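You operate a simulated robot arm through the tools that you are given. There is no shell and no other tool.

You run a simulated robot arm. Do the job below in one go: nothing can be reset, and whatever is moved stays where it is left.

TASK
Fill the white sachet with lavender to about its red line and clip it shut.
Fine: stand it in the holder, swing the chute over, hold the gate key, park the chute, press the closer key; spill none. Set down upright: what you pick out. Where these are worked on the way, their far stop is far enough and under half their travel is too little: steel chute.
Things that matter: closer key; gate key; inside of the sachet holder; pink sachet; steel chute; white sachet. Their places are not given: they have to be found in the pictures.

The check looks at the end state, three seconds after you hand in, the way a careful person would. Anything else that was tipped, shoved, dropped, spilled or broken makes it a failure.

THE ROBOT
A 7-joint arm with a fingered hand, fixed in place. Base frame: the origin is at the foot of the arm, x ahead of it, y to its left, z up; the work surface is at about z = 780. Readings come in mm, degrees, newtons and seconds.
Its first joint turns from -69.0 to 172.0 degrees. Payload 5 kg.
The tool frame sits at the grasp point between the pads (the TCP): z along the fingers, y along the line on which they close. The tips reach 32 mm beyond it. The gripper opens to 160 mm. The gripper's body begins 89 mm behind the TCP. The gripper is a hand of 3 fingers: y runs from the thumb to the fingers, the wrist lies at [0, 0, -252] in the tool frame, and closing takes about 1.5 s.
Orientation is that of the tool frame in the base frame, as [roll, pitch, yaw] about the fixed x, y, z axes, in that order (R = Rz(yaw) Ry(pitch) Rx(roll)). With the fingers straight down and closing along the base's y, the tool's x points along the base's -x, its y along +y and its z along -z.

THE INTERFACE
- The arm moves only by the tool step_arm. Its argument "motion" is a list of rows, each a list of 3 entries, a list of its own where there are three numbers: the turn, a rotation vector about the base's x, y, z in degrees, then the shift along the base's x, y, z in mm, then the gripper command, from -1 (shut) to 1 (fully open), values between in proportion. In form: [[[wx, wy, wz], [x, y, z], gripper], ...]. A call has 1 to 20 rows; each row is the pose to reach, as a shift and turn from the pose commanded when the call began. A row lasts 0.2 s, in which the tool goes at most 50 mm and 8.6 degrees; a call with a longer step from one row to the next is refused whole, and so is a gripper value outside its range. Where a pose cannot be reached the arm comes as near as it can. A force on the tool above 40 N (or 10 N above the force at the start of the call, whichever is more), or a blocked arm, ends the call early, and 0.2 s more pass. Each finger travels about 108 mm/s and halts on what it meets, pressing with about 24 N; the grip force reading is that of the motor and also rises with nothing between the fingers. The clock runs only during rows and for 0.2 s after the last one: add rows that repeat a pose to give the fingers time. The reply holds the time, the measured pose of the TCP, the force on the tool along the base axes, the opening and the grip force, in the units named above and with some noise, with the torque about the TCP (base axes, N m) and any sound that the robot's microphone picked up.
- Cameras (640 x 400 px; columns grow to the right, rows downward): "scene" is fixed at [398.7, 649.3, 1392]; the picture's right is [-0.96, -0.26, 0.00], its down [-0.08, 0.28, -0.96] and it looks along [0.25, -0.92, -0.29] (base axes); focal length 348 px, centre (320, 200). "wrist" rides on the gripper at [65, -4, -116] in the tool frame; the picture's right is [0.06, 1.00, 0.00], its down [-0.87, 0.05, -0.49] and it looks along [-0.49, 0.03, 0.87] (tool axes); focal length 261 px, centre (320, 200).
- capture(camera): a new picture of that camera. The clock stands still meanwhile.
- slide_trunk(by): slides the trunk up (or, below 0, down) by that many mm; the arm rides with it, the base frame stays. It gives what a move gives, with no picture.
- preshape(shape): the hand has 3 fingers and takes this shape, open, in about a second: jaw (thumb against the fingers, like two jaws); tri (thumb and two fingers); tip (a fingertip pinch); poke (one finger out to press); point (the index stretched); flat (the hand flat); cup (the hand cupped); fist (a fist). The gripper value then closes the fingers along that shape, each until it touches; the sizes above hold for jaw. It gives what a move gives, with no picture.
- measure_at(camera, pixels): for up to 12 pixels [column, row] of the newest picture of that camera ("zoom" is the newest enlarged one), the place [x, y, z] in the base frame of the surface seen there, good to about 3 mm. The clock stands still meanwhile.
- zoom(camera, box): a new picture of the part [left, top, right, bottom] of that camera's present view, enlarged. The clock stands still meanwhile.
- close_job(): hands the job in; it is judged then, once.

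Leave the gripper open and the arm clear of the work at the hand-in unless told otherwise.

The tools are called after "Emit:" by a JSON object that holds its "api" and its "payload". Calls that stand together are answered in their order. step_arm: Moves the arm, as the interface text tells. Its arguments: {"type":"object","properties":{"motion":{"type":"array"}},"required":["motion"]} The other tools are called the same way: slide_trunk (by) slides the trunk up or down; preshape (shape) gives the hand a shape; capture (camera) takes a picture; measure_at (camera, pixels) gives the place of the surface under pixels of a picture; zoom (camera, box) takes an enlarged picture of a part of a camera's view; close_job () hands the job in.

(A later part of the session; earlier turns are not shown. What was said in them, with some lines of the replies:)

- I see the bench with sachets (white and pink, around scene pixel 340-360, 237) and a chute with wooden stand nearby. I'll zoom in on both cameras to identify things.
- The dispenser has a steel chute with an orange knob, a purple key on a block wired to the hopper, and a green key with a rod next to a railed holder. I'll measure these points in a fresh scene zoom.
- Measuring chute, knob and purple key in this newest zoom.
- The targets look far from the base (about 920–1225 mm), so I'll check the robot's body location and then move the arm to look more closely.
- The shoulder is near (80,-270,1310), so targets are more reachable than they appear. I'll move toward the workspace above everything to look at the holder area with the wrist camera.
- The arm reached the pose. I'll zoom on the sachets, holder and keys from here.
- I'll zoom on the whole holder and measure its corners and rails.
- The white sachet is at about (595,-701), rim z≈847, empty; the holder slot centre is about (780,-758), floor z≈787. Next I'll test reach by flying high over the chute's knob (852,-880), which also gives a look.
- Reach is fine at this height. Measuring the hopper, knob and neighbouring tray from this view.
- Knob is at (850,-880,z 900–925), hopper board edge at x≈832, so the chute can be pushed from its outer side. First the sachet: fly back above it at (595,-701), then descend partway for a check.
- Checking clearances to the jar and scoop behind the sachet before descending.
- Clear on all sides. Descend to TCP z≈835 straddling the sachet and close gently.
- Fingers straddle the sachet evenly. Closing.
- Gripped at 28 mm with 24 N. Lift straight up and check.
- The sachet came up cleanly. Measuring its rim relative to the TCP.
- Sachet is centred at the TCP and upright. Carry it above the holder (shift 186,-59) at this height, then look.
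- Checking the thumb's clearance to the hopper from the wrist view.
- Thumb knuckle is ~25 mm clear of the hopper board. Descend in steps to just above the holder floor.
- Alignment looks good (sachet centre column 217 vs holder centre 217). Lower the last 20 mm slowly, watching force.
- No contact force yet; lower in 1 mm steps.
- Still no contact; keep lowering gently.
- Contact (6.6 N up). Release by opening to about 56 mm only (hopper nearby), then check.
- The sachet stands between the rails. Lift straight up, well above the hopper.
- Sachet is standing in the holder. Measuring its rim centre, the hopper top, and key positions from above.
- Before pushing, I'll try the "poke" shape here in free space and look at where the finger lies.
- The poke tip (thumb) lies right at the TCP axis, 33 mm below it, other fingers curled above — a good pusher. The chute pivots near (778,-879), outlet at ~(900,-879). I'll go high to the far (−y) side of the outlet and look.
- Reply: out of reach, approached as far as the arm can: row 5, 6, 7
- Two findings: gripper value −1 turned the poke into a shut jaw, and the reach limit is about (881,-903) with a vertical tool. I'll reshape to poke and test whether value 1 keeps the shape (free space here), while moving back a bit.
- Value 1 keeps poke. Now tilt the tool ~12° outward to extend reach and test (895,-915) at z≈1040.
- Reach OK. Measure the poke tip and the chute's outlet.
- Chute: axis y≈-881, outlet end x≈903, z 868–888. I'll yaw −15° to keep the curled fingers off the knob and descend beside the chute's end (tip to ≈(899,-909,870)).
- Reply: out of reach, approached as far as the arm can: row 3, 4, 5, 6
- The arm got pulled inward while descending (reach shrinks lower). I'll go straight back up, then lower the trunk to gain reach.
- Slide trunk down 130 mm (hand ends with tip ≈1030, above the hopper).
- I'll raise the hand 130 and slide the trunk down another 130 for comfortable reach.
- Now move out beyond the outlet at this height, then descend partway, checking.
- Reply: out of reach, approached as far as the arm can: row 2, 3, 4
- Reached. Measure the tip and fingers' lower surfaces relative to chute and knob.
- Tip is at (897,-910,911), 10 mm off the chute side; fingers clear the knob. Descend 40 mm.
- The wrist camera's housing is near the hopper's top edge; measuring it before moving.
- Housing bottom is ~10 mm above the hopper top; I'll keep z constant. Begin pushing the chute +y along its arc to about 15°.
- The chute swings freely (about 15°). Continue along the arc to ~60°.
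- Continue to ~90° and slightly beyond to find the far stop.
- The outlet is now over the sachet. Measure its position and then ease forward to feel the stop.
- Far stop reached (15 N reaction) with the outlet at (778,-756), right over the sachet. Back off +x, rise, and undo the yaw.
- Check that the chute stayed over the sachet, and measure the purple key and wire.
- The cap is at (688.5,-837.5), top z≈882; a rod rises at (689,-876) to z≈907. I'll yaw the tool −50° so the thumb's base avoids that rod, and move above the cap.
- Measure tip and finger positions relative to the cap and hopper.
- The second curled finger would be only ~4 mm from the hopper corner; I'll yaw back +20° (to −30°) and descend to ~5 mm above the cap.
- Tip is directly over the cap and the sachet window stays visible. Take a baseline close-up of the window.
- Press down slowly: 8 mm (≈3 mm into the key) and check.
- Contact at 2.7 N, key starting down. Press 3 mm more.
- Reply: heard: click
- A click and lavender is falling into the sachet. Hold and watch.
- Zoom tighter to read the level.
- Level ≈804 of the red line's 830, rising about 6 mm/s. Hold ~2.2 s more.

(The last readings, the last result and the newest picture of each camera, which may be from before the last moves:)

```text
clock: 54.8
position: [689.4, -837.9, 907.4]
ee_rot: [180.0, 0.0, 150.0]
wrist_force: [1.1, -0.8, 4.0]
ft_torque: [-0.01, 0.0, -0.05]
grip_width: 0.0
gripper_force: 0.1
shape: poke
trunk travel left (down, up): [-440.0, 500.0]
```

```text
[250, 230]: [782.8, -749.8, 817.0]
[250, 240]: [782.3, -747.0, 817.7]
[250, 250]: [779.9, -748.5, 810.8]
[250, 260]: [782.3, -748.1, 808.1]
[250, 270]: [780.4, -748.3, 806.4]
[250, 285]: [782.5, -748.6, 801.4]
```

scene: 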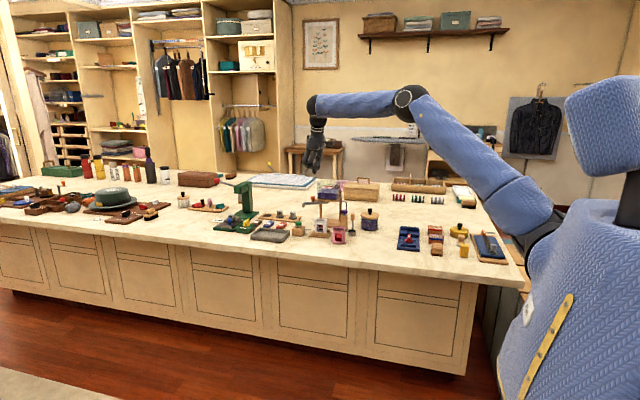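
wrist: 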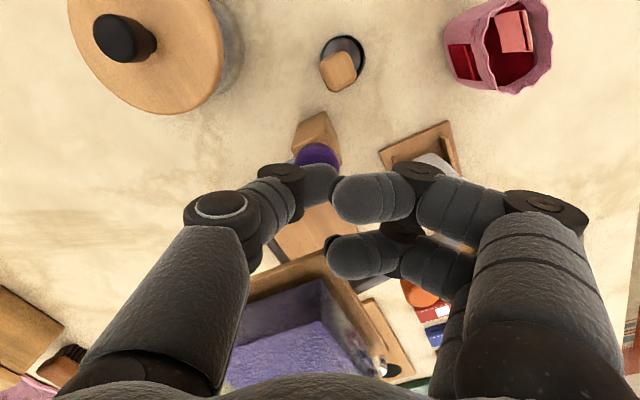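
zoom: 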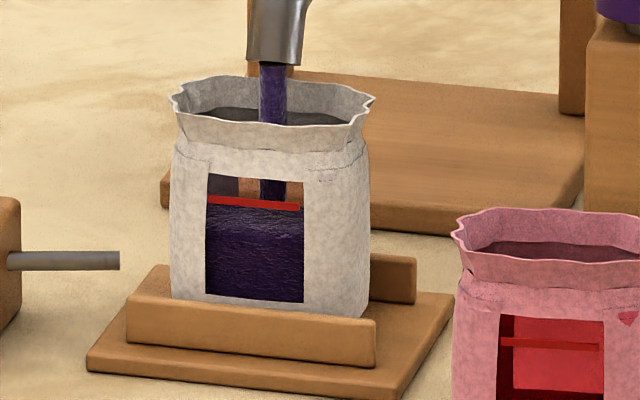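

Front level ≈818. Hold ~1.2 s more and re-check.

Emit:
{"api": "step_arm", "payload": {"motion": [[[0, 0, 0], [0, 0, 0], 1], [[0, 0, 0], [0, 0, 0], 1], [[0, 0, 0], [0, 0, 0], 1], [[0, 0, 0], [0, 0, 0], 1], [[0, 0, 0], [0, 0, 0], 1]]}}

Emit:
{"api": "zoom", "payload": {"camera": "scene", "box": [317, 216, 331, 236]}}

Emit:
{"api": "measure_at", "payload": {"camera": "zoom", "pixels": [[250, 190], [250, 197], [250, 212], [250, 218], [250, 225], [250, 235]]}}

```text
clock: 56.0
position: [689.2, -837.7, 906.1]
ee_rot: [-179.9, 0.0, 150.1]
wrist_force: [-0.1, 0.1, 4.1]
ft_torque: [-0.01, -0.08, -0.01]
grip_width: 0.0
gripper_force: 0.1
shape: poke
trunk travel left (down, up): [-440.0, 500.0]
```

```text
16.00 times, centred on (324, 226) of scene
```

zoom: 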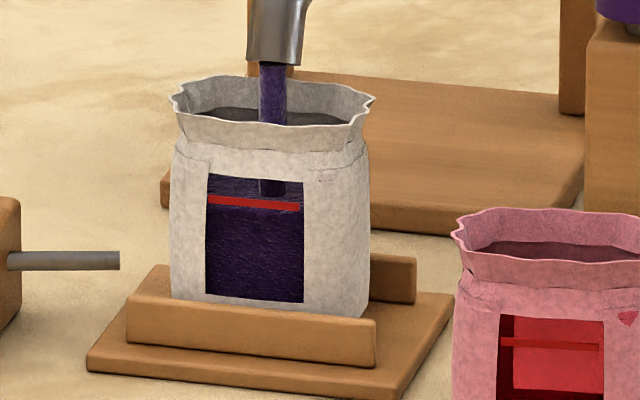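

```text
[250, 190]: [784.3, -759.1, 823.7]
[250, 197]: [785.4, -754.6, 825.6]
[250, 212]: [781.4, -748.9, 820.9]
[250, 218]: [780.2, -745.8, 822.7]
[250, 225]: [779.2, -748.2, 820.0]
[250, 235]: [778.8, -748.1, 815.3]
```

Level ≈825 with more in flight; release the key now by rising.

Emit:
{"api": "step_arm", "payload": {"motion": [[[0, 0, 0], [0, 0, 20], 1], [[0, 0, 0], [0, 0, 30], 1], [[0, 0, 0], [0, 0, 30], 1]]}}

Emit:
{"api": "zoom", "payload": {"camera": "scene", "box": [317, 216, 331, 236]}}

Emit:
{"api": "measure_at", "payload": {"camera": "zoom", "pixels": [[250, 180], [250, 186], [250, 192], [250, 197], [250, 212], [250, 218]]}}

```text
clock: 56.8
position: [689.8, -838.3, 936.7]
ee_rot: [179.9, -0.2, 150.0]
wrist_force: [-0.3, 1.0, 0.0]
ft_torque: [0.02, -0.02, 0.01]
grip_width: 0.0
gripper_force: 0.0
shape: poke
trunk travel left (down, up): [-440.0, 500.0]
```

```text
16.00 times, centred on (324, 226) of scene
```

zoom: 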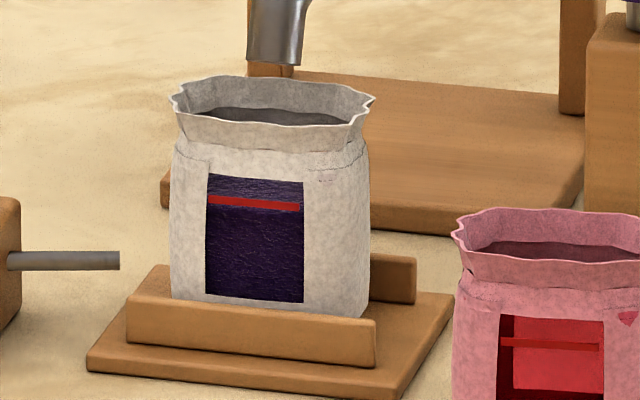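

```text
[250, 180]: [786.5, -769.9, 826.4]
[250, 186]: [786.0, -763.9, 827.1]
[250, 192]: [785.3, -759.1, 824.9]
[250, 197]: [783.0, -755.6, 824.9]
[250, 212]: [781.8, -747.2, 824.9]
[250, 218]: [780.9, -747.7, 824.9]
```

Flow stopped, no spill visible. Refine measurements of the red line and the lavender surface.

Emit:
{"api": "measure_at", "payload": {"camera": "zoom", "pixels": [[215, 201], [230, 202], [245, 203], [265, 205], [280, 206], [295, 207], [225, 185], [235, 188], [270, 190], [285, 188], [260, 196], [240, 193]]}}

Emit:
{"api": "measure_at", "payload": {"camera": "zoom", "pixels": [[255, 180], [265, 185], [275, 187], [290, 195], [220, 180], [220, 192], [250, 299], [230, 298], [280, 301], [250, 203], [260, 204], [270, 205]]}}

```text
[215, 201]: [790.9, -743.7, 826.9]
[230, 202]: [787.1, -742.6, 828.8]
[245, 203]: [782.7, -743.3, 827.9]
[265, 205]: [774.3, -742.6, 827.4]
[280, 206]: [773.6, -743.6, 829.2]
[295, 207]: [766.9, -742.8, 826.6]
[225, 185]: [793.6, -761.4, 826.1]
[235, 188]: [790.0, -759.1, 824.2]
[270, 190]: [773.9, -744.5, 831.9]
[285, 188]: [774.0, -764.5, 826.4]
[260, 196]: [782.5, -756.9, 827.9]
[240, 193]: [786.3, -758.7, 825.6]
```

```text
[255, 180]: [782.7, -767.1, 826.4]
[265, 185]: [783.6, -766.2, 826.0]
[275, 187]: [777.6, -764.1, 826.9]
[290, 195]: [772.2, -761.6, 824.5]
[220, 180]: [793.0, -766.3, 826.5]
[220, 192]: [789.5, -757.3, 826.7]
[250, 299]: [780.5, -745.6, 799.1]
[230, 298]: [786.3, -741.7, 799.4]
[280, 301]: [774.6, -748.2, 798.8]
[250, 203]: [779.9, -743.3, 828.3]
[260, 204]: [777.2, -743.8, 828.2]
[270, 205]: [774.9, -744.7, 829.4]
```

The lavender surface (≈826) is within ~2 mm of the red line (≈828). No top-up needed. Next, parking the chute; I'll rise and try the "point" shape in free space to see whether it offers a straighter pusher.

Emit:
{"api": "step_arm", "payload": {"motion": [[[0, 0, 0], [0, 10, 40], 1], [[0, 0, 0], [0, 30, 80], 1], [[0, 0, 0], [-5, 55, 115], 1], [[0, 0, 0], [-10, 80, 130], 1], [[0, 0, 0], [-10, 90, 130], 1]]}}

Emit:
{"api": "preshape", "payload": {"shape": "point"}}

Emit:
{"api": "zoom", "payload": {"camera": "scene", "box": [290, 120, 390, 220]}}

Emit:
{"api": "capture", "payload": {"camera": "wrist"}}

```text
clock: 58.0
position: [680.7, -748.4, 1064.9]
ee_rot: [180.0, -0.1, 149.9]
wrist_force: [0.1, -0.1, 0.1]
ft_torque: [0.0, -0.01, 0.03]
grip_width: 0.1
gripper_force: 0.1
shape: poke
trunk travel left (down, up): [-440.0, 500.0]
```

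```text
clock: 58.9
position: [680.7, -748.0, 1066.8]
ee_rot: [180.0, 0.0, 150.0]
wrist_force: [0.1, 0.2, 0.2]
ft_torque: [-0.02, 0.0, 0.01]
grip_width: 0.1
gripper_force: 0.2
shape: point
trunk travel left (down, up): [-440.0, 500.0]
```

```text
4.00 times, centred on (340, 170) of scene
```

zoom: 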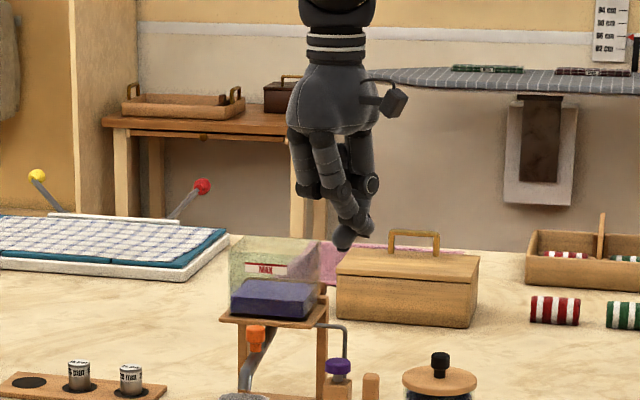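

```text
taken
```

wrist: 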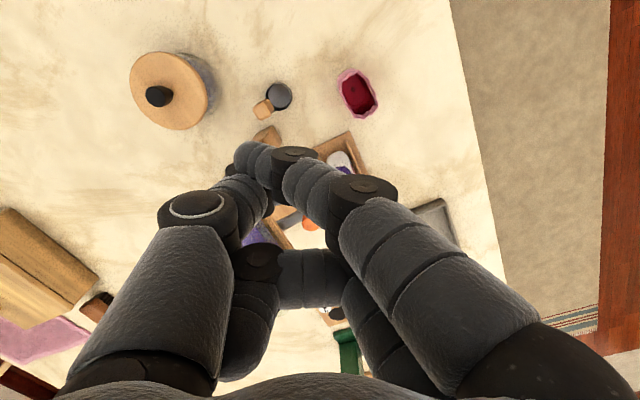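

Emit:
{"api": "measure_at", "payload": {"camera": "zoom", "pixels": [[344, 246], [342, 235], [350, 225], [358, 212], [368, 220], [345, 190], [310, 190], [372, 185], [366, 232], [318, 150]]}}

Emit:
{"api": "measure_at", "payload": {"camera": "wrist", "pixels": [[245, 158], [265, 155], [295, 152], [310, 180], [360, 190], [240, 190], [200, 205], [260, 185], [280, 270], [255, 260]]}}

```text
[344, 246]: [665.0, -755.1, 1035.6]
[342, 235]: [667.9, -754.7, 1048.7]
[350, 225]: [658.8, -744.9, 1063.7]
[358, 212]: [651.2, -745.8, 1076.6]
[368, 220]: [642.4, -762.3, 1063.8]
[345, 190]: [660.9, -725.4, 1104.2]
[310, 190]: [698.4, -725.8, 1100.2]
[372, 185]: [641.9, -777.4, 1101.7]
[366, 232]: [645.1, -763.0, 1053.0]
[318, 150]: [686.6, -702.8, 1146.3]
```

```text
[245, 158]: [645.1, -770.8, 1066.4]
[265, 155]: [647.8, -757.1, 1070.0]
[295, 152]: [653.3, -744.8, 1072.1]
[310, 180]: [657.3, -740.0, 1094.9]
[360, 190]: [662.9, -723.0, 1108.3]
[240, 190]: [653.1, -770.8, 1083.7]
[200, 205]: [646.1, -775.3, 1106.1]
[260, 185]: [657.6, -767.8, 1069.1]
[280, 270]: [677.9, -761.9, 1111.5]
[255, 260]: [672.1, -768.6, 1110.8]
```

"Point" is less clean than "poke". I'll return to poke, and turn the tool so the fingers' side will lead in the parking push: yaw to −90°, first in free space.

Emit:
{"api": "preshape", "payload": {"shape": "poke"}}

Emit:
{"api": "step_arm", "payload": {"motion": [[[0, 0, -8], [0, 0, 5], 1], [[0, 0, -16], [0, 0, 10], 1], [[0, 0, -24], [0, 0, 15], 1], [[0, 0, -32], [0, 0, 20], 1], [[0, 0, -40], [5, 0, 20], 1], [[0, 0, -48], [10, 0, 20], 1], [[0, 0, -56], [15, 0, 20], 1], [[0, 0, -60], [20, 0, 20], 1], [[0, 0, -60], [20, 0, 20], 1]]}}

Emit:
{"api": "step_arm", "payload": {"motion": [[[-3.7, -4.7, 0], [10, -5, 0], 1], [[-7.4, -9.4, 0], [20, -10, 0], 1], [[-7.4, -9.4, 0], [32, -10, 0], 1], [[-7.4, -9.4, 0], [32, -10, 0], 1]]}}

Emit:
{"api": "zoom", "payload": {"camera": "scene", "box": [290, 120, 390, 240]}}

```text
clock: 59.8
position: [680.5, -748.9, 1065.5]
ee_rot: [179.9, 0.1, 150.0]
wrist_force: [-0.2, -0.3, -0.5]
ft_torque: [-0.04, -0.03, 0.0]
grip_width: 0.0
gripper_force: 0.1
shape: poke
trunk travel left (down, up): [-440.0, 500.0]
```

```text
clock: 61.8
position: [700.1, -748.0, 1086.4]
ee_rot: [180.0, 0.0, 89.9]
wrist_force: [0.4, 0.6, 0.8]
ft_torque: [0.0, -0.01, 0.0]
grip_width: 0.0
gripper_force: 0.1
shape: poke
trunk travel left (down, up): [-440.0, 500.0]
```

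```text
clock: 62.8
position: [731.3, -758.1, 1086.4]
ee_rot: [170.5, 7.5, 89.3]
wrist_force: [-0.5, 0.5, 0.4]
ft_torque: [0.02, -0.02, 0.01]
grip_width: 0.2
gripper_force: 0.0
shape: poke
trunk travel left (down, up): [-440.0, 500.0]
```

```text
3.33 times, centred on (340, 180) of scene
```

zoom: 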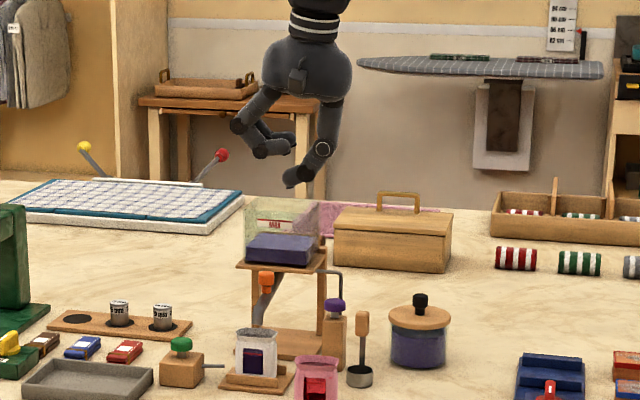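

Before descending, test in free space that the wrist can rotate a further −90°.

Emit:
{"api": "step_arm", "payload": {"motion": [[[1.3, -1.02, -7.8], [0, 0, 0], 1], [[2.6, -2.05, -15.6], [0, 0, 0], 1], [[3.9, -3.07, -23.5], [0, 0, 0], 1], [[5.2, -4.1, -31.3], [0, 0, 0], 1], [[6.5, -5.1, -39.1], [0, 0, 0], 1], [[7.8, -6.1, -46.9], [0, 0, 0], 1], [[9.1, -7.2, -54.8], [0, 0, 0], 1], [[10.4, -8.2, -62.6], [0, 0, 0], 1], [[11.7, -9.2, -70.4], [0, 0, 0], 1], [[13, -10.2, -78.2], [0, 0, 0], 1], [[14.3, -11.3, -86.1], [0, 0, 0], 1], [[14.3, -11.3, -86.1], [0, 0, 0], 1]]}}

Emit:
{"api": "zoom", "payload": {"camera": "scene", "box": [290, 100, 390, 220]}}

```text
clock: 65.4
position: [740.6, -796.9, 1121.9]
ee_rot: [171.7, -8.5, 6.7]
wrist_force: [-0.4, -0.1, -0.6]
ft_torque: [0.02, -0.04, 0.01]
grip_width: 0.0
gripper_force: 0.1
shape: poke
out of reach, approached as far as the arm can: row 10, 11, 12
trunk travel left (down, up): [-440.0, 500.0]
```

```text
3.33 times, centred on (340, 160) of scene
```

zoom: 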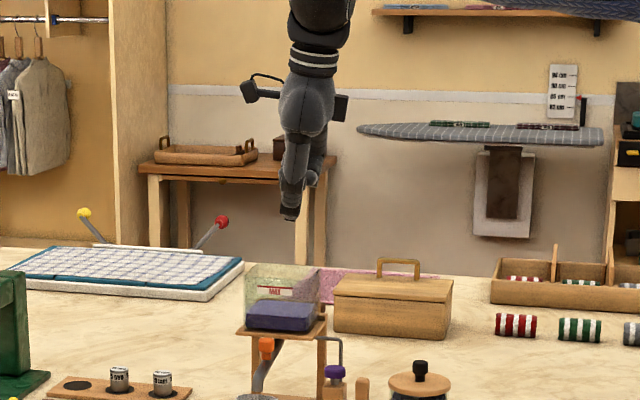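

Yaw is limited near −160°, so I'll use yaw −85° → −135° during the parking push, which also clears everything. Turn back and return to position.

Emit:
{"api": "step_arm", "payload": {"motion": [[[-1.3, 1.02, 7.8], [0, 5, 0], 1], [[-2.6, 2.05, 15.6], [0, 10, 0], 1], [[-3.9, 3.07, 23.5], [0, 15, -5], 1], [[-5.2, 4.1, 31.3], [0, 20, -10], 1], [[-6.5, 5.1, 39.1], [0, 25, -15], 1], [[-7.8, 6.1, 46.9], [0, 30, -20], 1], [[-9.1, 7.2, 54.8], [-3, 35, -25], 1], [[-10.4, 8.2, 62.6], [-6, 38, -30], 1], [[-11.7, 9.2, 70.4], [-9, 39, -35], 1], [[-13, 10.2, 78.2], [-9, 39, -35], 1], [[-14, 11, 84], [-9, 39, -35], 1], [[-14, 11, 84], [-9, 39, -35], 1]]}}

```text
clock: 68.0
position: [732.2, -757.8, 1086.7]
ee_rot: [170.8, 7.7, 91.5]
wrist_force: [0.5, 0.0, 0.1]
ft_torque: [0.02, 0.01, 0.0]
grip_width: 0.0
gripper_force: 0.0
shape: poke
trunk travel left (down, up): [-440.0, 500.0]
```

Now descend on the −x side of the chute's outlet: first to z≈950.

Emit:
{"api": "step_arm", "payload": {"motion": [[[-0.5, 0.4, 3], [0, 0, -30], 1], [[-1, 0.8, 6], [0, 0, -70], 1], [[-1, 0.8, 6], [0, 0, -110], 1], [[-1, 0.8, 6], [0, 0, -136], 1], [[-1, 0.8, 6], [0, 0, -136], 1]]}}

Emit:
{"api": "zoom", "payload": {"camera": "scene", "box": [290, 165, 370, 245]}}

Emit:
{"api": "capture", "payload": {"camera": "wrist"}}

```text
clock: 69.2
position: [732.6, -758.7, 951.4]
ee_rot: [171.7, 8.8, 97.6]
wrist_force: [-0.5, 0.1, 0.4]
ft_torque: [0.03, 0.02, -0.02]
grip_width: 0.0
gripper_force: 0.0
shape: poke
trunk travel left (down, up): [-440.0, 500.0]
```

```text
5.00 times, centred on (330, 205) of scene
```

zoom: 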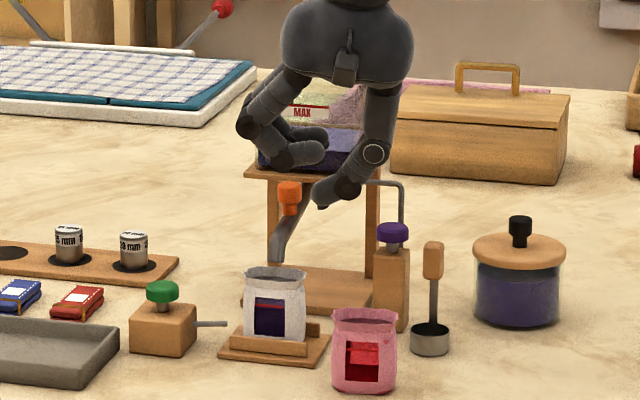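

```text
taken
```

wrist: 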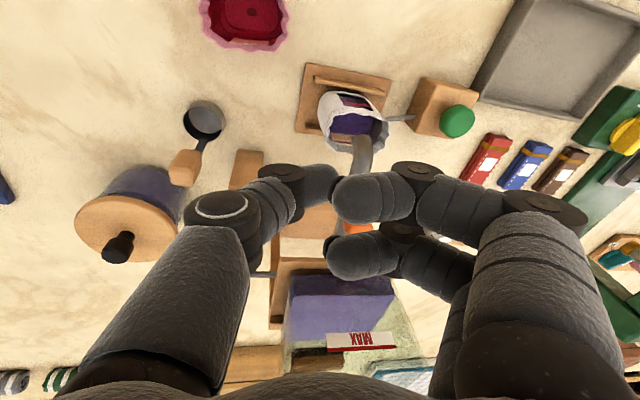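

Emit:
{"api": "measure_at", "payload": {"camera": "zoom", "pixels": [[321, 206], [325, 195], [290, 160], [320, 150], [305, 160], [265, 145], [290, 185], [290, 205], [280, 255], [345, 190], [375, 155], [345, 80]]}}

Emit:
{"api": "measure_at", "payload": {"camera": "wrist", "pixels": [[362, 150], [355, 225], [340, 245], [335, 190], [345, 215], [340, 268], [380, 240]]}}

```text
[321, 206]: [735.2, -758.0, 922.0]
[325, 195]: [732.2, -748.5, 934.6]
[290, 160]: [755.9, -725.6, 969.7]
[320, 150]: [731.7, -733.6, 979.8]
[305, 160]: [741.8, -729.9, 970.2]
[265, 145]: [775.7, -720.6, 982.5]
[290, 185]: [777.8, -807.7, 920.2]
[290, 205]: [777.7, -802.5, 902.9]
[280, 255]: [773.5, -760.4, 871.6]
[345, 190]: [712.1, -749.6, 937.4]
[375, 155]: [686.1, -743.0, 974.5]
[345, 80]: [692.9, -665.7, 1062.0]
```

```text
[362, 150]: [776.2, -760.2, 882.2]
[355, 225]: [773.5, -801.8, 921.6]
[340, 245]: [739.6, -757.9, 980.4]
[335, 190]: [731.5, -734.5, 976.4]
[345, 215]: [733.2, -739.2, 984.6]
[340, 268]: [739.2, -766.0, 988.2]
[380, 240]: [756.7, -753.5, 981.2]
```

Clear. Descend 48 mm so the tip is beside the outlet (z≈872).

Emit:
{"api": "step_arm", "payload": {"motion": [[[0, 0, 0], [0, 0, -18], 1], [[0, 0, 0], [0, 0, -36], 1], [[0, 0, 0], [0, 0, -47], 1], [[0, 0, 0], [0, 0, -47], 1]]}}

Emit:
{"api": "zoom", "payload": {"camera": "scene", "box": [300, 175, 360, 235]}}

Emit:
{"api": "measure_at", "payload": {"camera": "zoom", "pixels": [[290, 215], [300, 235], [310, 225], [285, 225], [250, 190], [240, 160]]}}

```text
clock: 70.2
position: [732.8, -758.5, 904.2]
ee_rot: [171.8, 8.7, 97.5]
wrist_force: [0.3, 0.3, 0.5]
ft_torque: [0.0, 0.01, -0.01]
grip_width: 0.2
gripper_force: 0.0
shape: poke
trunk travel left (down, up): [-440.0, 500.0]
```

```text
6.67 times, centred on (330, 205) of scene
```

zoom: 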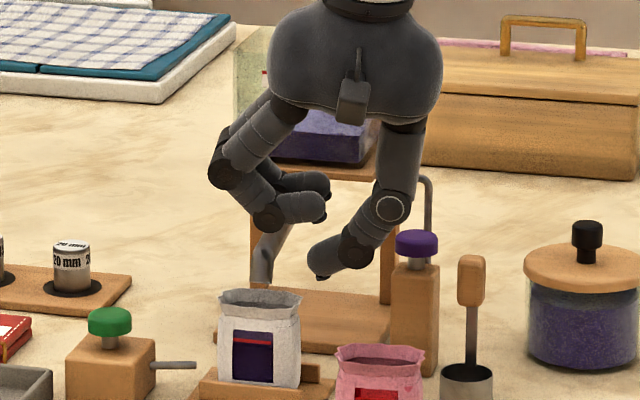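

```text
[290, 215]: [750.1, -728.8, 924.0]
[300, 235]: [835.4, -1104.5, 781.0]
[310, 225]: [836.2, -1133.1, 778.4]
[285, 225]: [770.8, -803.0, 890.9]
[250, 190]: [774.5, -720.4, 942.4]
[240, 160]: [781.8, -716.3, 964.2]
```

Begin the parking push +x along the arc, to about 75°, turning the tool along.

Emit:
{"api": "step_arm", "payload": {"motion": [[[0, 0, 0], [8, 0.5, 0], 1], [[0, 0, 0], [16, 1, 0], 1], [[0, 0, 0], [23, 1, 0], 1], [[0.4, -0.3, -2.2], [31, 1.3, 0], 1], [[0.75, -0.6, -4.4], [39, 1.5, 0], 1], [[1.1, -0.85, -6.6], [47, 1.7, 0], 1], [[1.46, -1.15, -8.8], [54.4, 1.8, 0], 1]]}}

Emit:
{"api": "zoom", "payload": {"camera": "scene", "box": [290, 170, 360, 240]}}

Emit:
{"api": "capture", "payload": {"camera": "wrist"}}

```text
clock: 71.8
position: [787.8, -755.8, 904.8]
ee_rot: [170.5, 7.2, 88.5]
wrist_force: [-0.1, 1.3, 0.2]
ft_torque: [-0.04, 0.0, 0.0]
grip_width: 0.2
gripper_force: 0.0
shape: poke
trunk travel left (down, up): [-440.0, 500.0]
```

```text
5.71 times, centred on (325, 205) of scene
```

zoom: 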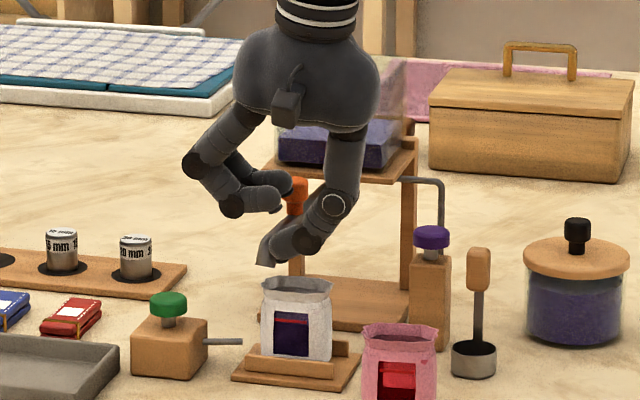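

```text
taken
```

wrist: 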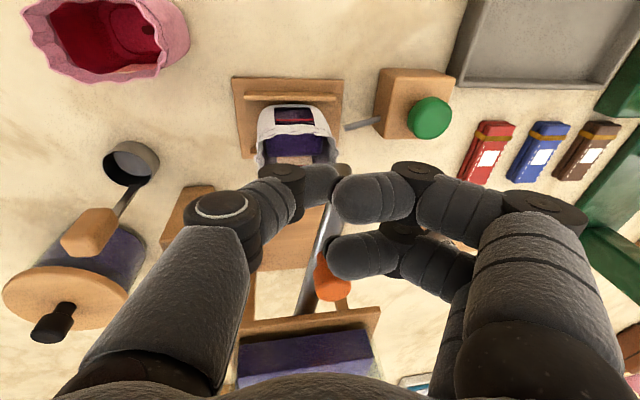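

The chute follows. Check the knob-to-finger gap.

Emit:
{"api": "measure_at", "payload": {"camera": "wrist", "pixels": [[333, 275], [333, 290], [335, 262], [345, 275], [365, 270], [350, 280], [320, 215], [310, 240]]}}

```text
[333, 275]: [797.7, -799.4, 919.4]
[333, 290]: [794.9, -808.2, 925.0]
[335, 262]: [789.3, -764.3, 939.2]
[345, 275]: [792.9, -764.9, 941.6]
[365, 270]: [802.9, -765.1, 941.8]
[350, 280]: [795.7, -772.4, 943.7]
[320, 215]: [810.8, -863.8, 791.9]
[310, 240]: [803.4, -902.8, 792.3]
```

25 mm gap; continue to ~30°.

Emit:
{"api": "step_arm", "payload": {"motion": [[[0.4, -0.3, -2.2], [8, -1.2, 0], 1], [[0.75, -0.6, -4.4], [16, -2.8, 0], 1], [[1.1, -0.85, -6.6], [23.5, -4.8, 0], 1], [[1.46, -1.15, -8.8], [30.6, -7.2, 0], 1], [[1.95, -1.5, -11.7], [40.5, -11.6, 0], 1], [[2.4, -1.9, -14.6], [49.8, -16.6, 0], 1], [[2.9, -2.3, -17.6], [58.3, -22.3, 0], 1], [[3.3, -2.6, -20.2], [66.5, -29, 0], 1], [[3.75, -2.95, -22.8], [74.2, -36.2, 0], 1], [[4.2, -3.3, -25.4], [81.2, -43.8, 0], 1]]}}

Emit:
{"api": "zoom", "payload": {"camera": "scene", "box": [280, 165, 350, 235]}}

Emit:
{"api": "capture", "payload": {"camera": "wrist"}}

```text
clock: 74.0
position: [867.2, -799.9, 903.0]
ee_rot: [168.3, 2.4, 62.9]
wrist_force: [-0.2, 0.7, 1.2]
ft_torque: [0.0, -0.01, 0.02]
grip_width: 0.0
gripper_force: 0.1
shape: poke
trunk travel left (down, up): [-440.0, 500.0]
```

```text
5.71 times, centred on (315, 200) of scene
```

zoom: 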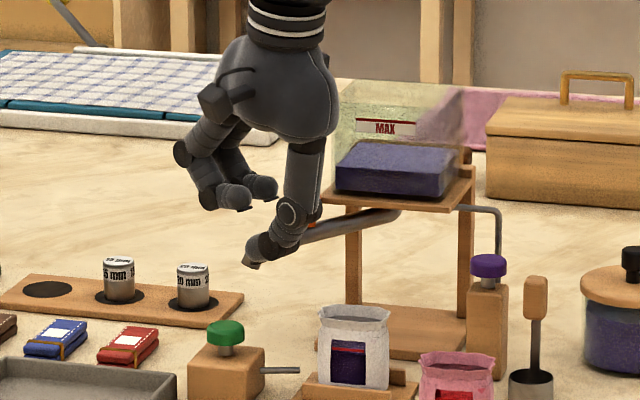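

```text
taken
```

wrist: 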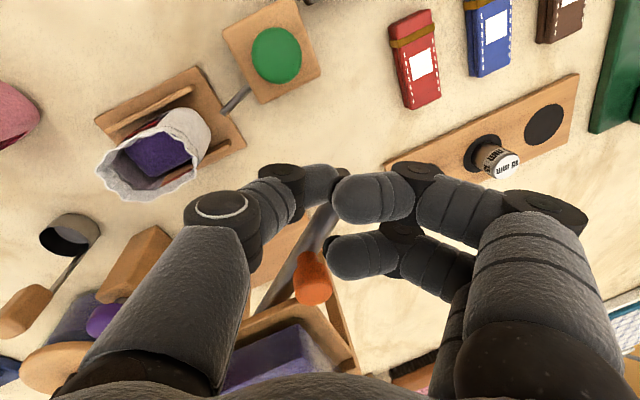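

Continue to 0° and feel for the park stop.

Emit:
{"api": "step_arm", "payload": {"motion": [[[0.4, -0.3, -2.2], [4.8, -8.5, 0], 1], [[0.75, -0.6, -4.4], [9.2, -14.5, 0], 1], [[1.1, -0.85, -6.6], [13, -20.5, 0], 1], [[1.46, -1.15, -8.8], [16.4, -26.8, 0], 1], [[1.95, -1.5, -11.7], [20.2, -36.5, 0], 1], [[2.4, -1.9, -14.6], [23.2, -46.5, 0], 1], [[2.9, -2.3, -17.6], [24.8, -52, 0], 1], [[2.9, -2.3, -17.6], [25.4, -57, 0], 1], [[2.9, -2.3, -17.6], [25.4, -57, 0], 1]]}}

Emit:
{"api": "zoom", "payload": {"camera": "scene", "box": [270, 155, 350, 235]}}

Emit:
{"api": "capture", "payload": {"camera": "wrist"}}

```text
clock: 76.0
position: [892.5, -856.2, 903.6]
ee_rot: [168.2, -1.1, 45.3]
wrist_force: [-1.5, 0.0, -0.5]
ft_torque: [0.0, -0.02, 0.0]
grip_width: 0.0
gripper_force: 0.0
shape: poke
trunk travel left (down, up): [-440.0, 500.0]
```

```text
5.00 times, centred on (310, 195) of scene
```

zoom: 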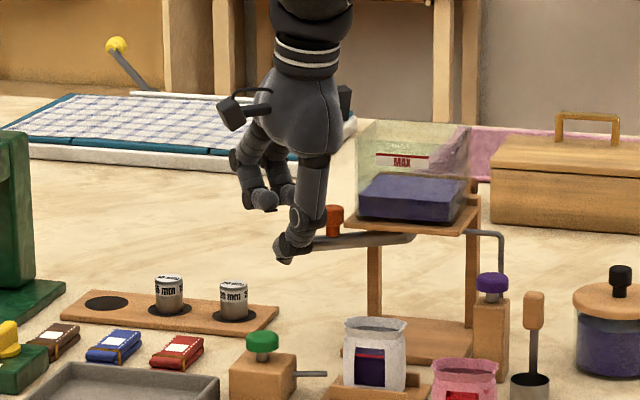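

```text
taken
```

wrist: 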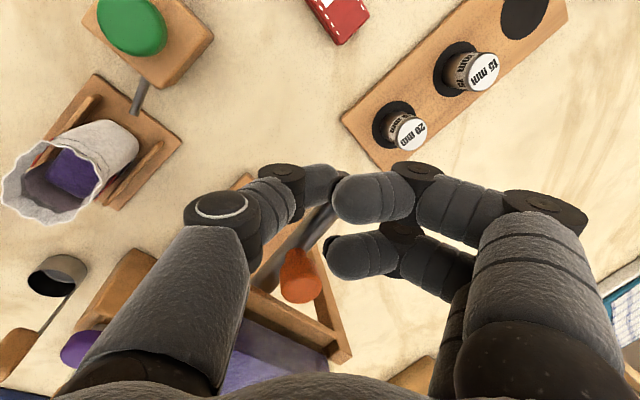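

Emit:
{"api": "measure_at", "payload": {"camera": "zoom", "pixels": [[335, 212], [335, 225], [330, 243], [400, 240], [285, 262]]}}

Emit:
{"api": "step_arm", "payload": {"motion": [[[0, 0, 0], [0, -3, 0], 1], [[0, 0, 0], [0, -6, 0], 1], [[0, 0, 0], [0, -8, 0], 1]]}}

```text
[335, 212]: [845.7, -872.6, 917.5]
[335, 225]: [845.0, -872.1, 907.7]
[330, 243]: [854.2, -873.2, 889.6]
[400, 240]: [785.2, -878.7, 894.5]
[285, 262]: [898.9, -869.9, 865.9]
```

```text
clock: 76.8
position: [894.0, -864.6, 903.8]
ee_rot: [168.2, -1.3, 45.3]
wrist_force: [-0.3, 0.9, -0.6]
ft_torque: [0.03, 0.03, -0.05]
grip_width: 0.2
gripper_force: 0.1
shape: poke
trunk travel left (down, up): [-440.0, 500.0]
```

Emit:
{"api": "step_arm", "payload": {"motion": [[[0, 0, 0], [0, -2, 0], 1], [[0, 0, 0], [0, -4, 0], 1], [[0, 0, 0], [0, -5, 0], 1]]}}

Emit:
{"api": "zoom", "payload": {"camera": "scene", "box": [280, 165, 350, 215]}}

Emit:
{"api": "measure_at", "payload": {"camera": "zoom", "pixels": [[316, 205], [316, 195], [330, 232], [390, 232], [260, 245], [290, 240]]}}

```text
clock: 77.6
position: [894.5, -868.2, 905.5]
ee_rot: [168.2, -1.3, 45.4]
wrist_force: [-1.0, 13.7, 0.3]
ft_torque: [0.37, 0.04, 0.01]
grip_width: 0.1
gripper_force: 0.1
shape: poke
trunk travel left (down, up): [-440.0, 500.0]
```

```text
8.00 times, centred on (315, 190) of scene
```

zoom: 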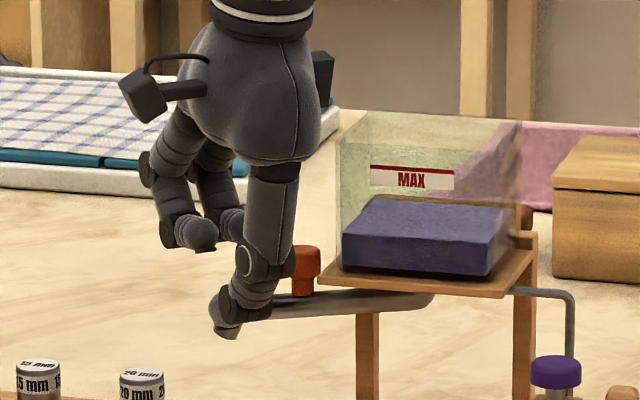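

```text
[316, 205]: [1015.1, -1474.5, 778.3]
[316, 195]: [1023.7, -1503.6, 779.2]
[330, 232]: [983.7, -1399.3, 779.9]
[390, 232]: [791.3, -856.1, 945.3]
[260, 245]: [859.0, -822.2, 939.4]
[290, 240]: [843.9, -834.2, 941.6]
```

Park stop felt (13.7 N). Back off +y and rise.

Emit:
{"api": "step_arm", "payload": {"motion": [[[0, 0, 0], [0, 8, 0], 1], [[0, 0, 0], [0, 18, 0], 1], [[0, 0, 0], [0, 25, 20], 1], [[0, 0, 0], [0, 35, 60], 1], [[0, 0, 0], [0, 50, 100], 1], [[0, 0, 0], [-5, 80, 120], 1], [[0, 0, 0], [-10, 105, 120], 1], [[0, 0, 0], [-10, 105, 120], 1]]}}

Emit:
{"api": "zoom", "payload": {"camera": "scene", "box": [280, 165, 360, 245]}}

Emit:
{"api": "measure_at", "payload": {"camera": "zoom", "pixels": [[176, 305], [176, 312], [165, 306], [188, 306], [176, 325], [190, 350], [290, 175], [255, 215], [270, 340], [240, 352], [222, 345], [270, 290]]}}

```text
clock: 79.4
position: [884.2, -764.9, 1024.7]
ee_rot: [168.2, -1.3, 45.3]
wrist_force: [0.3, -0.5, -0.4]
ft_torque: [0.0, 0.0, -0.02]
grip_width: 0.1
gripper_force: 0.0
shape: poke
trunk travel left (down, up): [-440.0, 500.0]
```

```text
5.00 times, centred on (320, 205) of scene
```

zoom: 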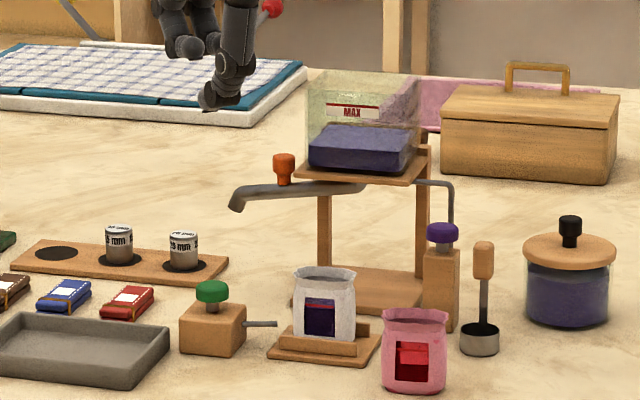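

```text
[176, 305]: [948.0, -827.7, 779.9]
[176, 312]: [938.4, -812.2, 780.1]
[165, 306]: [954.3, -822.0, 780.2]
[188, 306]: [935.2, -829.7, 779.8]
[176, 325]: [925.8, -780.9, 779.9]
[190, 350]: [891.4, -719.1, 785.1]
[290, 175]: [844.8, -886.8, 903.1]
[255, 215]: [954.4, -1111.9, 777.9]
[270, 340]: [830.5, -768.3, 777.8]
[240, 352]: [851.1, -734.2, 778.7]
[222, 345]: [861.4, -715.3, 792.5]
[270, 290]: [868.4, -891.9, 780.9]
```

Chute is back at its parked place, no spill in sight. Now straighten the tool, and move over the green closer key at about (876,-740), top z≈841.

Emit:
{"api": "step_arm", "payload": {"motion": [[[2.5, 3.1, 0], [-3, 10, 0], 1], [[5, 6.3, 0], [-6, 18, 0], 1], [[7.4, 9.4, 0], [-8, 25, 0], 1], [[7.4, 9.4, 0], [-8, 25, -40], 1], [[7.4, 9.4, 0], [-8, 25, -80], 1], [[7.4, 9.4, 0], [-8, 25, -115], 1], [[7.4, 9.4, 0], [-8, 25, -125], 1], [[7.4, 9.4, 0], [-8, 25, -125], 1]]}}

Emit:
{"api": "zoom", "payload": {"camera": "scene", "box": [275, 190, 345, 245]}}

Emit:
{"api": "capture", "payload": {"camera": "wrist"}}

```text
clock: 81.2
position: [876.3, -739.5, 899.1]
ee_rot: [-179.9, 0.1, 45.2]
wrist_force: [-1.0, 0.3, 0.4]
ft_torque: [0.03, -0.01, -0.02]
grip_width: 0.0
gripper_force: 0.0
shape: poke
out of reach, approached as far as the arm can: row 3
trunk travel left (down, up): [-440.0, 500.0]
```

```text
7.27 times, centred on (310, 218) of scene
```

zoom: 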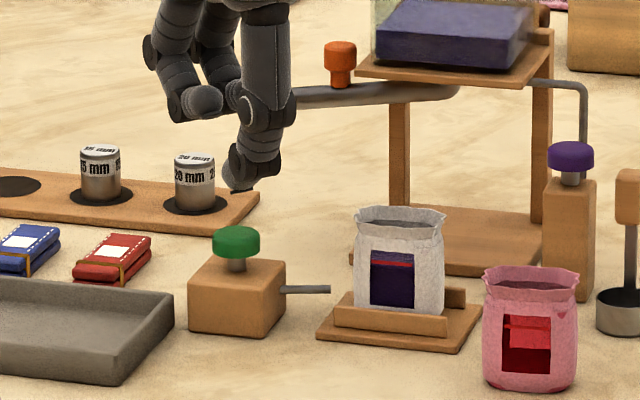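

```text
taken
```

wrist: 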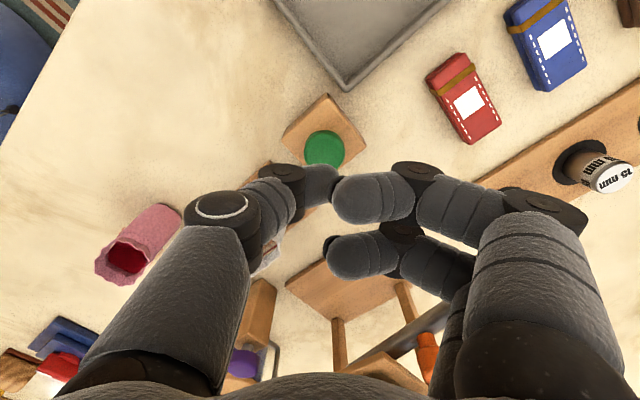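

Measuring the tip and the cap to fine-align.

Emit:
{"api": "measure_at", "payload": {"camera": "zoom", "pixels": [[237, 190], [243, 175], [232, 175], [255, 178], [237, 235], [215, 240], [258, 240], [237, 247], [205, 105], [185, 110]]}}

Emit:
{"api": "measure_at", "payload": {"camera": "wrist", "pixels": [[324, 150], [308, 150], [341, 150], [324, 134], [324, 163], [415, 345]]}}

```text
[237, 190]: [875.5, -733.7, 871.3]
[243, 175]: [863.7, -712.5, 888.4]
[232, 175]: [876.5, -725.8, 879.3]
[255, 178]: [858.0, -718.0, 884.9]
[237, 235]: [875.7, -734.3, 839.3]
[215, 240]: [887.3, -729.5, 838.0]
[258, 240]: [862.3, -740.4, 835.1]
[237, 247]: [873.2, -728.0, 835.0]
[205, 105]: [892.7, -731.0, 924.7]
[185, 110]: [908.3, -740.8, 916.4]
```

```text
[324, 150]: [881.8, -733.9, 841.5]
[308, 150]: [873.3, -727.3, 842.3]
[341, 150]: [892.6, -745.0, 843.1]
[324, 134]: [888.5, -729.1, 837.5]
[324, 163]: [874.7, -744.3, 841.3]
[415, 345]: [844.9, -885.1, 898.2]
```

Tip is over the cap centre. Descend 26 mm to touch, then press gently.

Emit:
{"api": "step_arm", "payload": {"motion": [[[0, 0, 0], [1, 0, -10], 1], [[0, 0, 0], [1, 0, -20], 1], [[0, 0, 0], [1, 0, -26], 1]]}}

Emit:
{"api": "zoom", "payload": {"camera": "scene", "box": [290, 200, 345, 245]}}

```text
clock: 82.0
position: [876.9, -741.1, 873.3]
ee_rot: [-179.9, 0.1, 45.2]
wrist_force: [0.3, -0.9, -0.2]
ft_torque: [0.02, -0.01, 0.0]
grip_width: 0.0
gripper_force: 0.1
shape: poke
trunk travel left (down, up): [-440.0, 500.0]
```

```text
8.89 times, centred on (318, 222) of scene
```

zoom: 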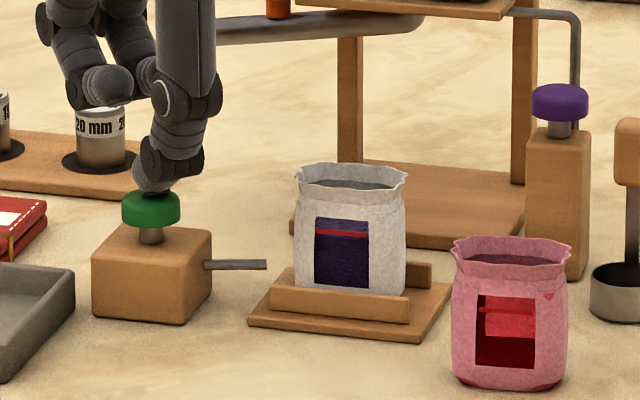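

Tip is at the cap. Press 4 mm.

Emit:
{"api": "step_arm", "payload": {"motion": [[[0, 0, 0], [0, 0, -2], 1], [[0, 0, 0], [0, 0, -4], 1]]}}

Emit:
{"api": "zoom", "payload": {"camera": "scene", "box": [290, 200, 345, 245]}}

```text
clock: 82.6
position: [876.9, -739.5, 869.3]
ee_rot: [-180.0, 0.1, 45.2]
wrist_force: [1.3, 0.3, 2.6]
ft_torque: [0.02, -0.05, -0.03]
grip_width: 0.0
gripper_force: 0.0
shape: poke
trunk travel left (down, up): [-440.0, 500.0]
```

```text
8.89 times, centred on (318, 222) of scene
```

zoom: 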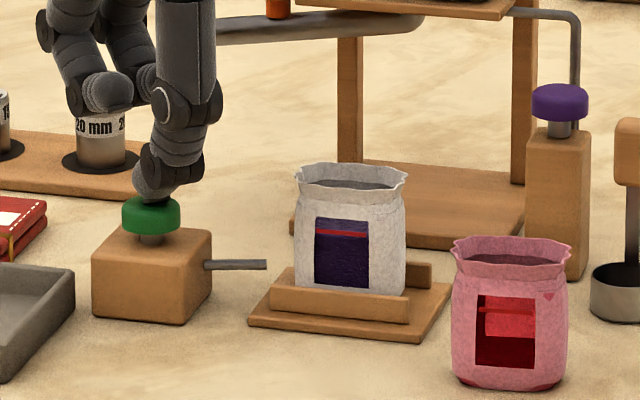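

The key is moving down (2.6 N). Press 3 mm more.

Emit:
{"api": "step_arm", "payload": {"motion": [[[0, 0, 0], [0, 0, -1.5], 1], [[0, 0, 0], [0, 0, -3], 1], [[0, 0, 0], [0, 0, -3], 1]]}}

Emit:
{"api": "zoom", "payload": {"camera": "scene", "box": [290, 200, 345, 245]}}

```text
clock: 83.4
position: [876.4, -740.9, 865.2]
ee_rot: [180.0, 0.1, 45.1]
wrist_force: [1.8, 0.0, 4.0]
ft_torque: [0.02, -0.09, -0.02]
grip_width: 0.0
gripper_force: 0.1
shape: poke
trunk travel left (down, up): [-440.0, 500.0]
heard: click
```

```text
8.89 times, centred on (318, 222) of scene
```

zoom: 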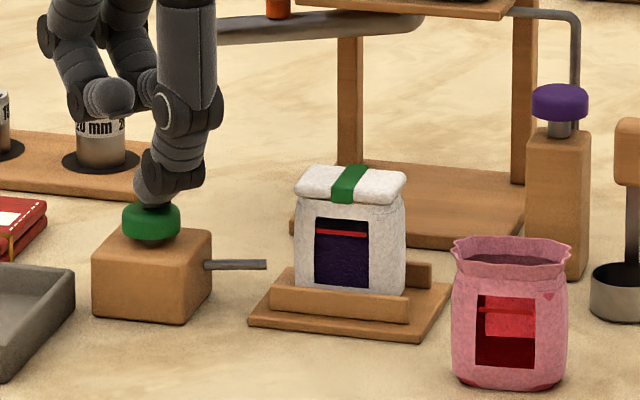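

Click — the sachet is closed with a green clip. Release the key and rise clear.

Emit:
{"api": "step_arm", "payload": {"motion": [[[0, 0, 0], [0, 0, 10], 1], [[0, 0, 0], [0, 0, 30], 1], [[0, 0, 0], [0, 0, 70], 1], [[0, 0, 0], [-5, 10, 115], 1], [[0, 0, 0], [-15, 20, 155], 1], [[0, 0, 0], [-25, 35, 195], 1], [[0, 0, 0], [-40, 50, 230], 1], [[0, 0, 0], [-60, 60, 250], 1]]}}

Emit:
{"api": "zoom", "payload": {"camera": "scene", "box": [290, 200, 345, 245]}}

Emit:
{"api": "zoom", "payload": {"camera": "scene", "box": [260, 150, 400, 250]}}

```text
clock: 85.2
position: [805.7, -677.0, 1107.1]
ee_rot: [179.7, -0.1, 45.3]
wrist_force: [0.4, 0.5, -1.2]
ft_torque: [-0.03, -0.01, 0.02]
grip_width: 0.0
gripper_force: 0.0
shape: poke
out of reach, approached as far as the arm can: row 6, 7, 8
trunk travel left (down, up): [-440.0, 500.0]
```

```text
8.89 times, centred on (318, 222) of scene
```

zoom: 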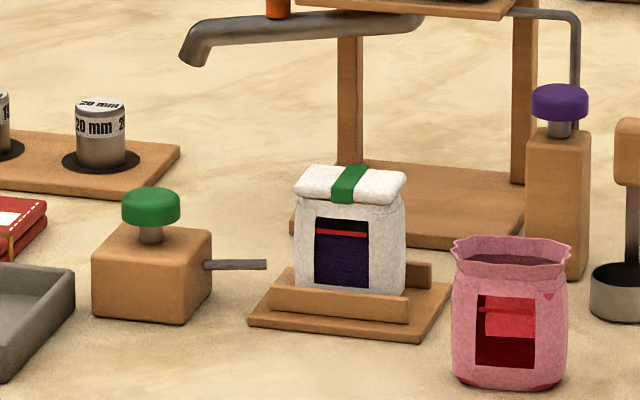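

```text
4.00 times, centred on (330, 200) of scene
```

zoom: 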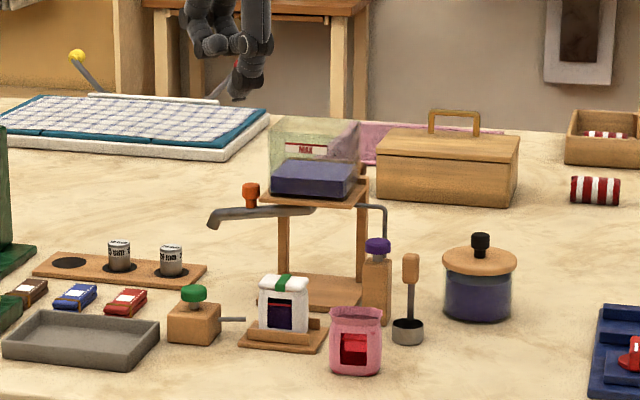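

Everything is in place and the keys sprang back. Raise the trunk to lift the hand clear, then open the hand.

Emit:
{"api": "slide_trunk", "payload": {"by": 130}}

Emit:
{"api": "preshape", "payload": {"shape": "jaw"}}

Emit:
{"api": "step_arm", "payload": {"motion": [[[0, 0, 0], [-30, 10, 0], 1], [[0, 0, 0], [-65, 20, 0], 1], [[0, 0, 0], [-105, 30, 0], 1], [[0, 0, 0], [-145, 40, 0], 1], [[0, 0, 0], [-185, 50, 0], 1], [[0, 0, 0], [-215, 55, 0], 1], [[0, 0, 0], [-230, 60, 0], 1], [[0, 0, 0], [-230, 60, 0], 1]]}}

Emit:
{"api": "capture", "payload": {"camera": "scene"}}

Emit:
{"api": "zoom", "payload": {"camera": "scene", "box": [280, 170, 380, 250]}}

```text
clock: 86.7
position: [806.6, -677.8, 1235.0]
ee_rot: [179.6, -0.1, 45.2]
wrist_force: [0.3, 0.8, 0.2]
ft_torque: [0.01, -0.03, 0.0]
grip_width: 0.0
gripper_force: 0.1
shape: poke
trunk travel left (down, up): [-570.0, 370.0]
```

```text
clock: 87.6
position: [806.6, -677.3, 1236.3]
ee_rot: [179.7, -0.2, 45.3]
wrist_force: [-0.3, -0.2, 0.3]
ft_torque: [-0.01, 0.01, -0.05]
grip_width: 160.0
gripper_force: 0.0
shape: jaw
trunk travel left (down, up): [-570.0, 370.0]
```

```text
clock: 89.4
position: [576.5, -618.6, 1235.3]
ee_rot: [179.6, -0.2, 45.2]
wrist_force: [0.2, -0.2, -0.4]
ft_torque: [0.03, 0.0, 0.0]
grip_width: 160.2
gripper_force: 0.1
shape: jaw
trunk travel left (down, up): [-570.0, 370.0]
```

```text
taken
```

scene: 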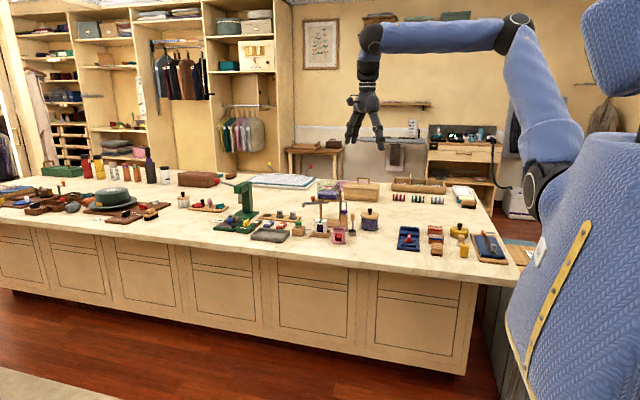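

```text
5.00 times, centred on (330, 210) of scene
```

zoom: 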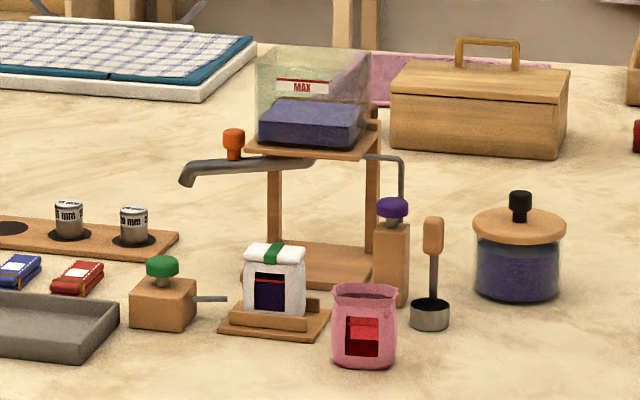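

The white sachet is filled to about its red line, clipped shut and upright in the holder. The chute is parked, nothing is spilled or disturbed, and the hand is open and clear. Handing in.

Emit:
{"api": "close_job", "payload": {}}

```text
The job is handed in.
```

I filled the white sachet with lavender to about 2 mm below its red line and clipped it shut. It stands upright in the holder with its green clip on.

- **Chute:** I swung it to its far stop over the sachet and, after filling, pushed it back to its park stop.
- **Keys:** The gate key and the closer key both clicked when pressed and came back up afterwards.
- **Spills and other items:** I saw no lavender on the bench in the last pictures. The pink sachet and the other things nearby look unmoved.
- **Arm:** The hand is open and clear of the work.

The job is handed in; I have not seen the result of the check.
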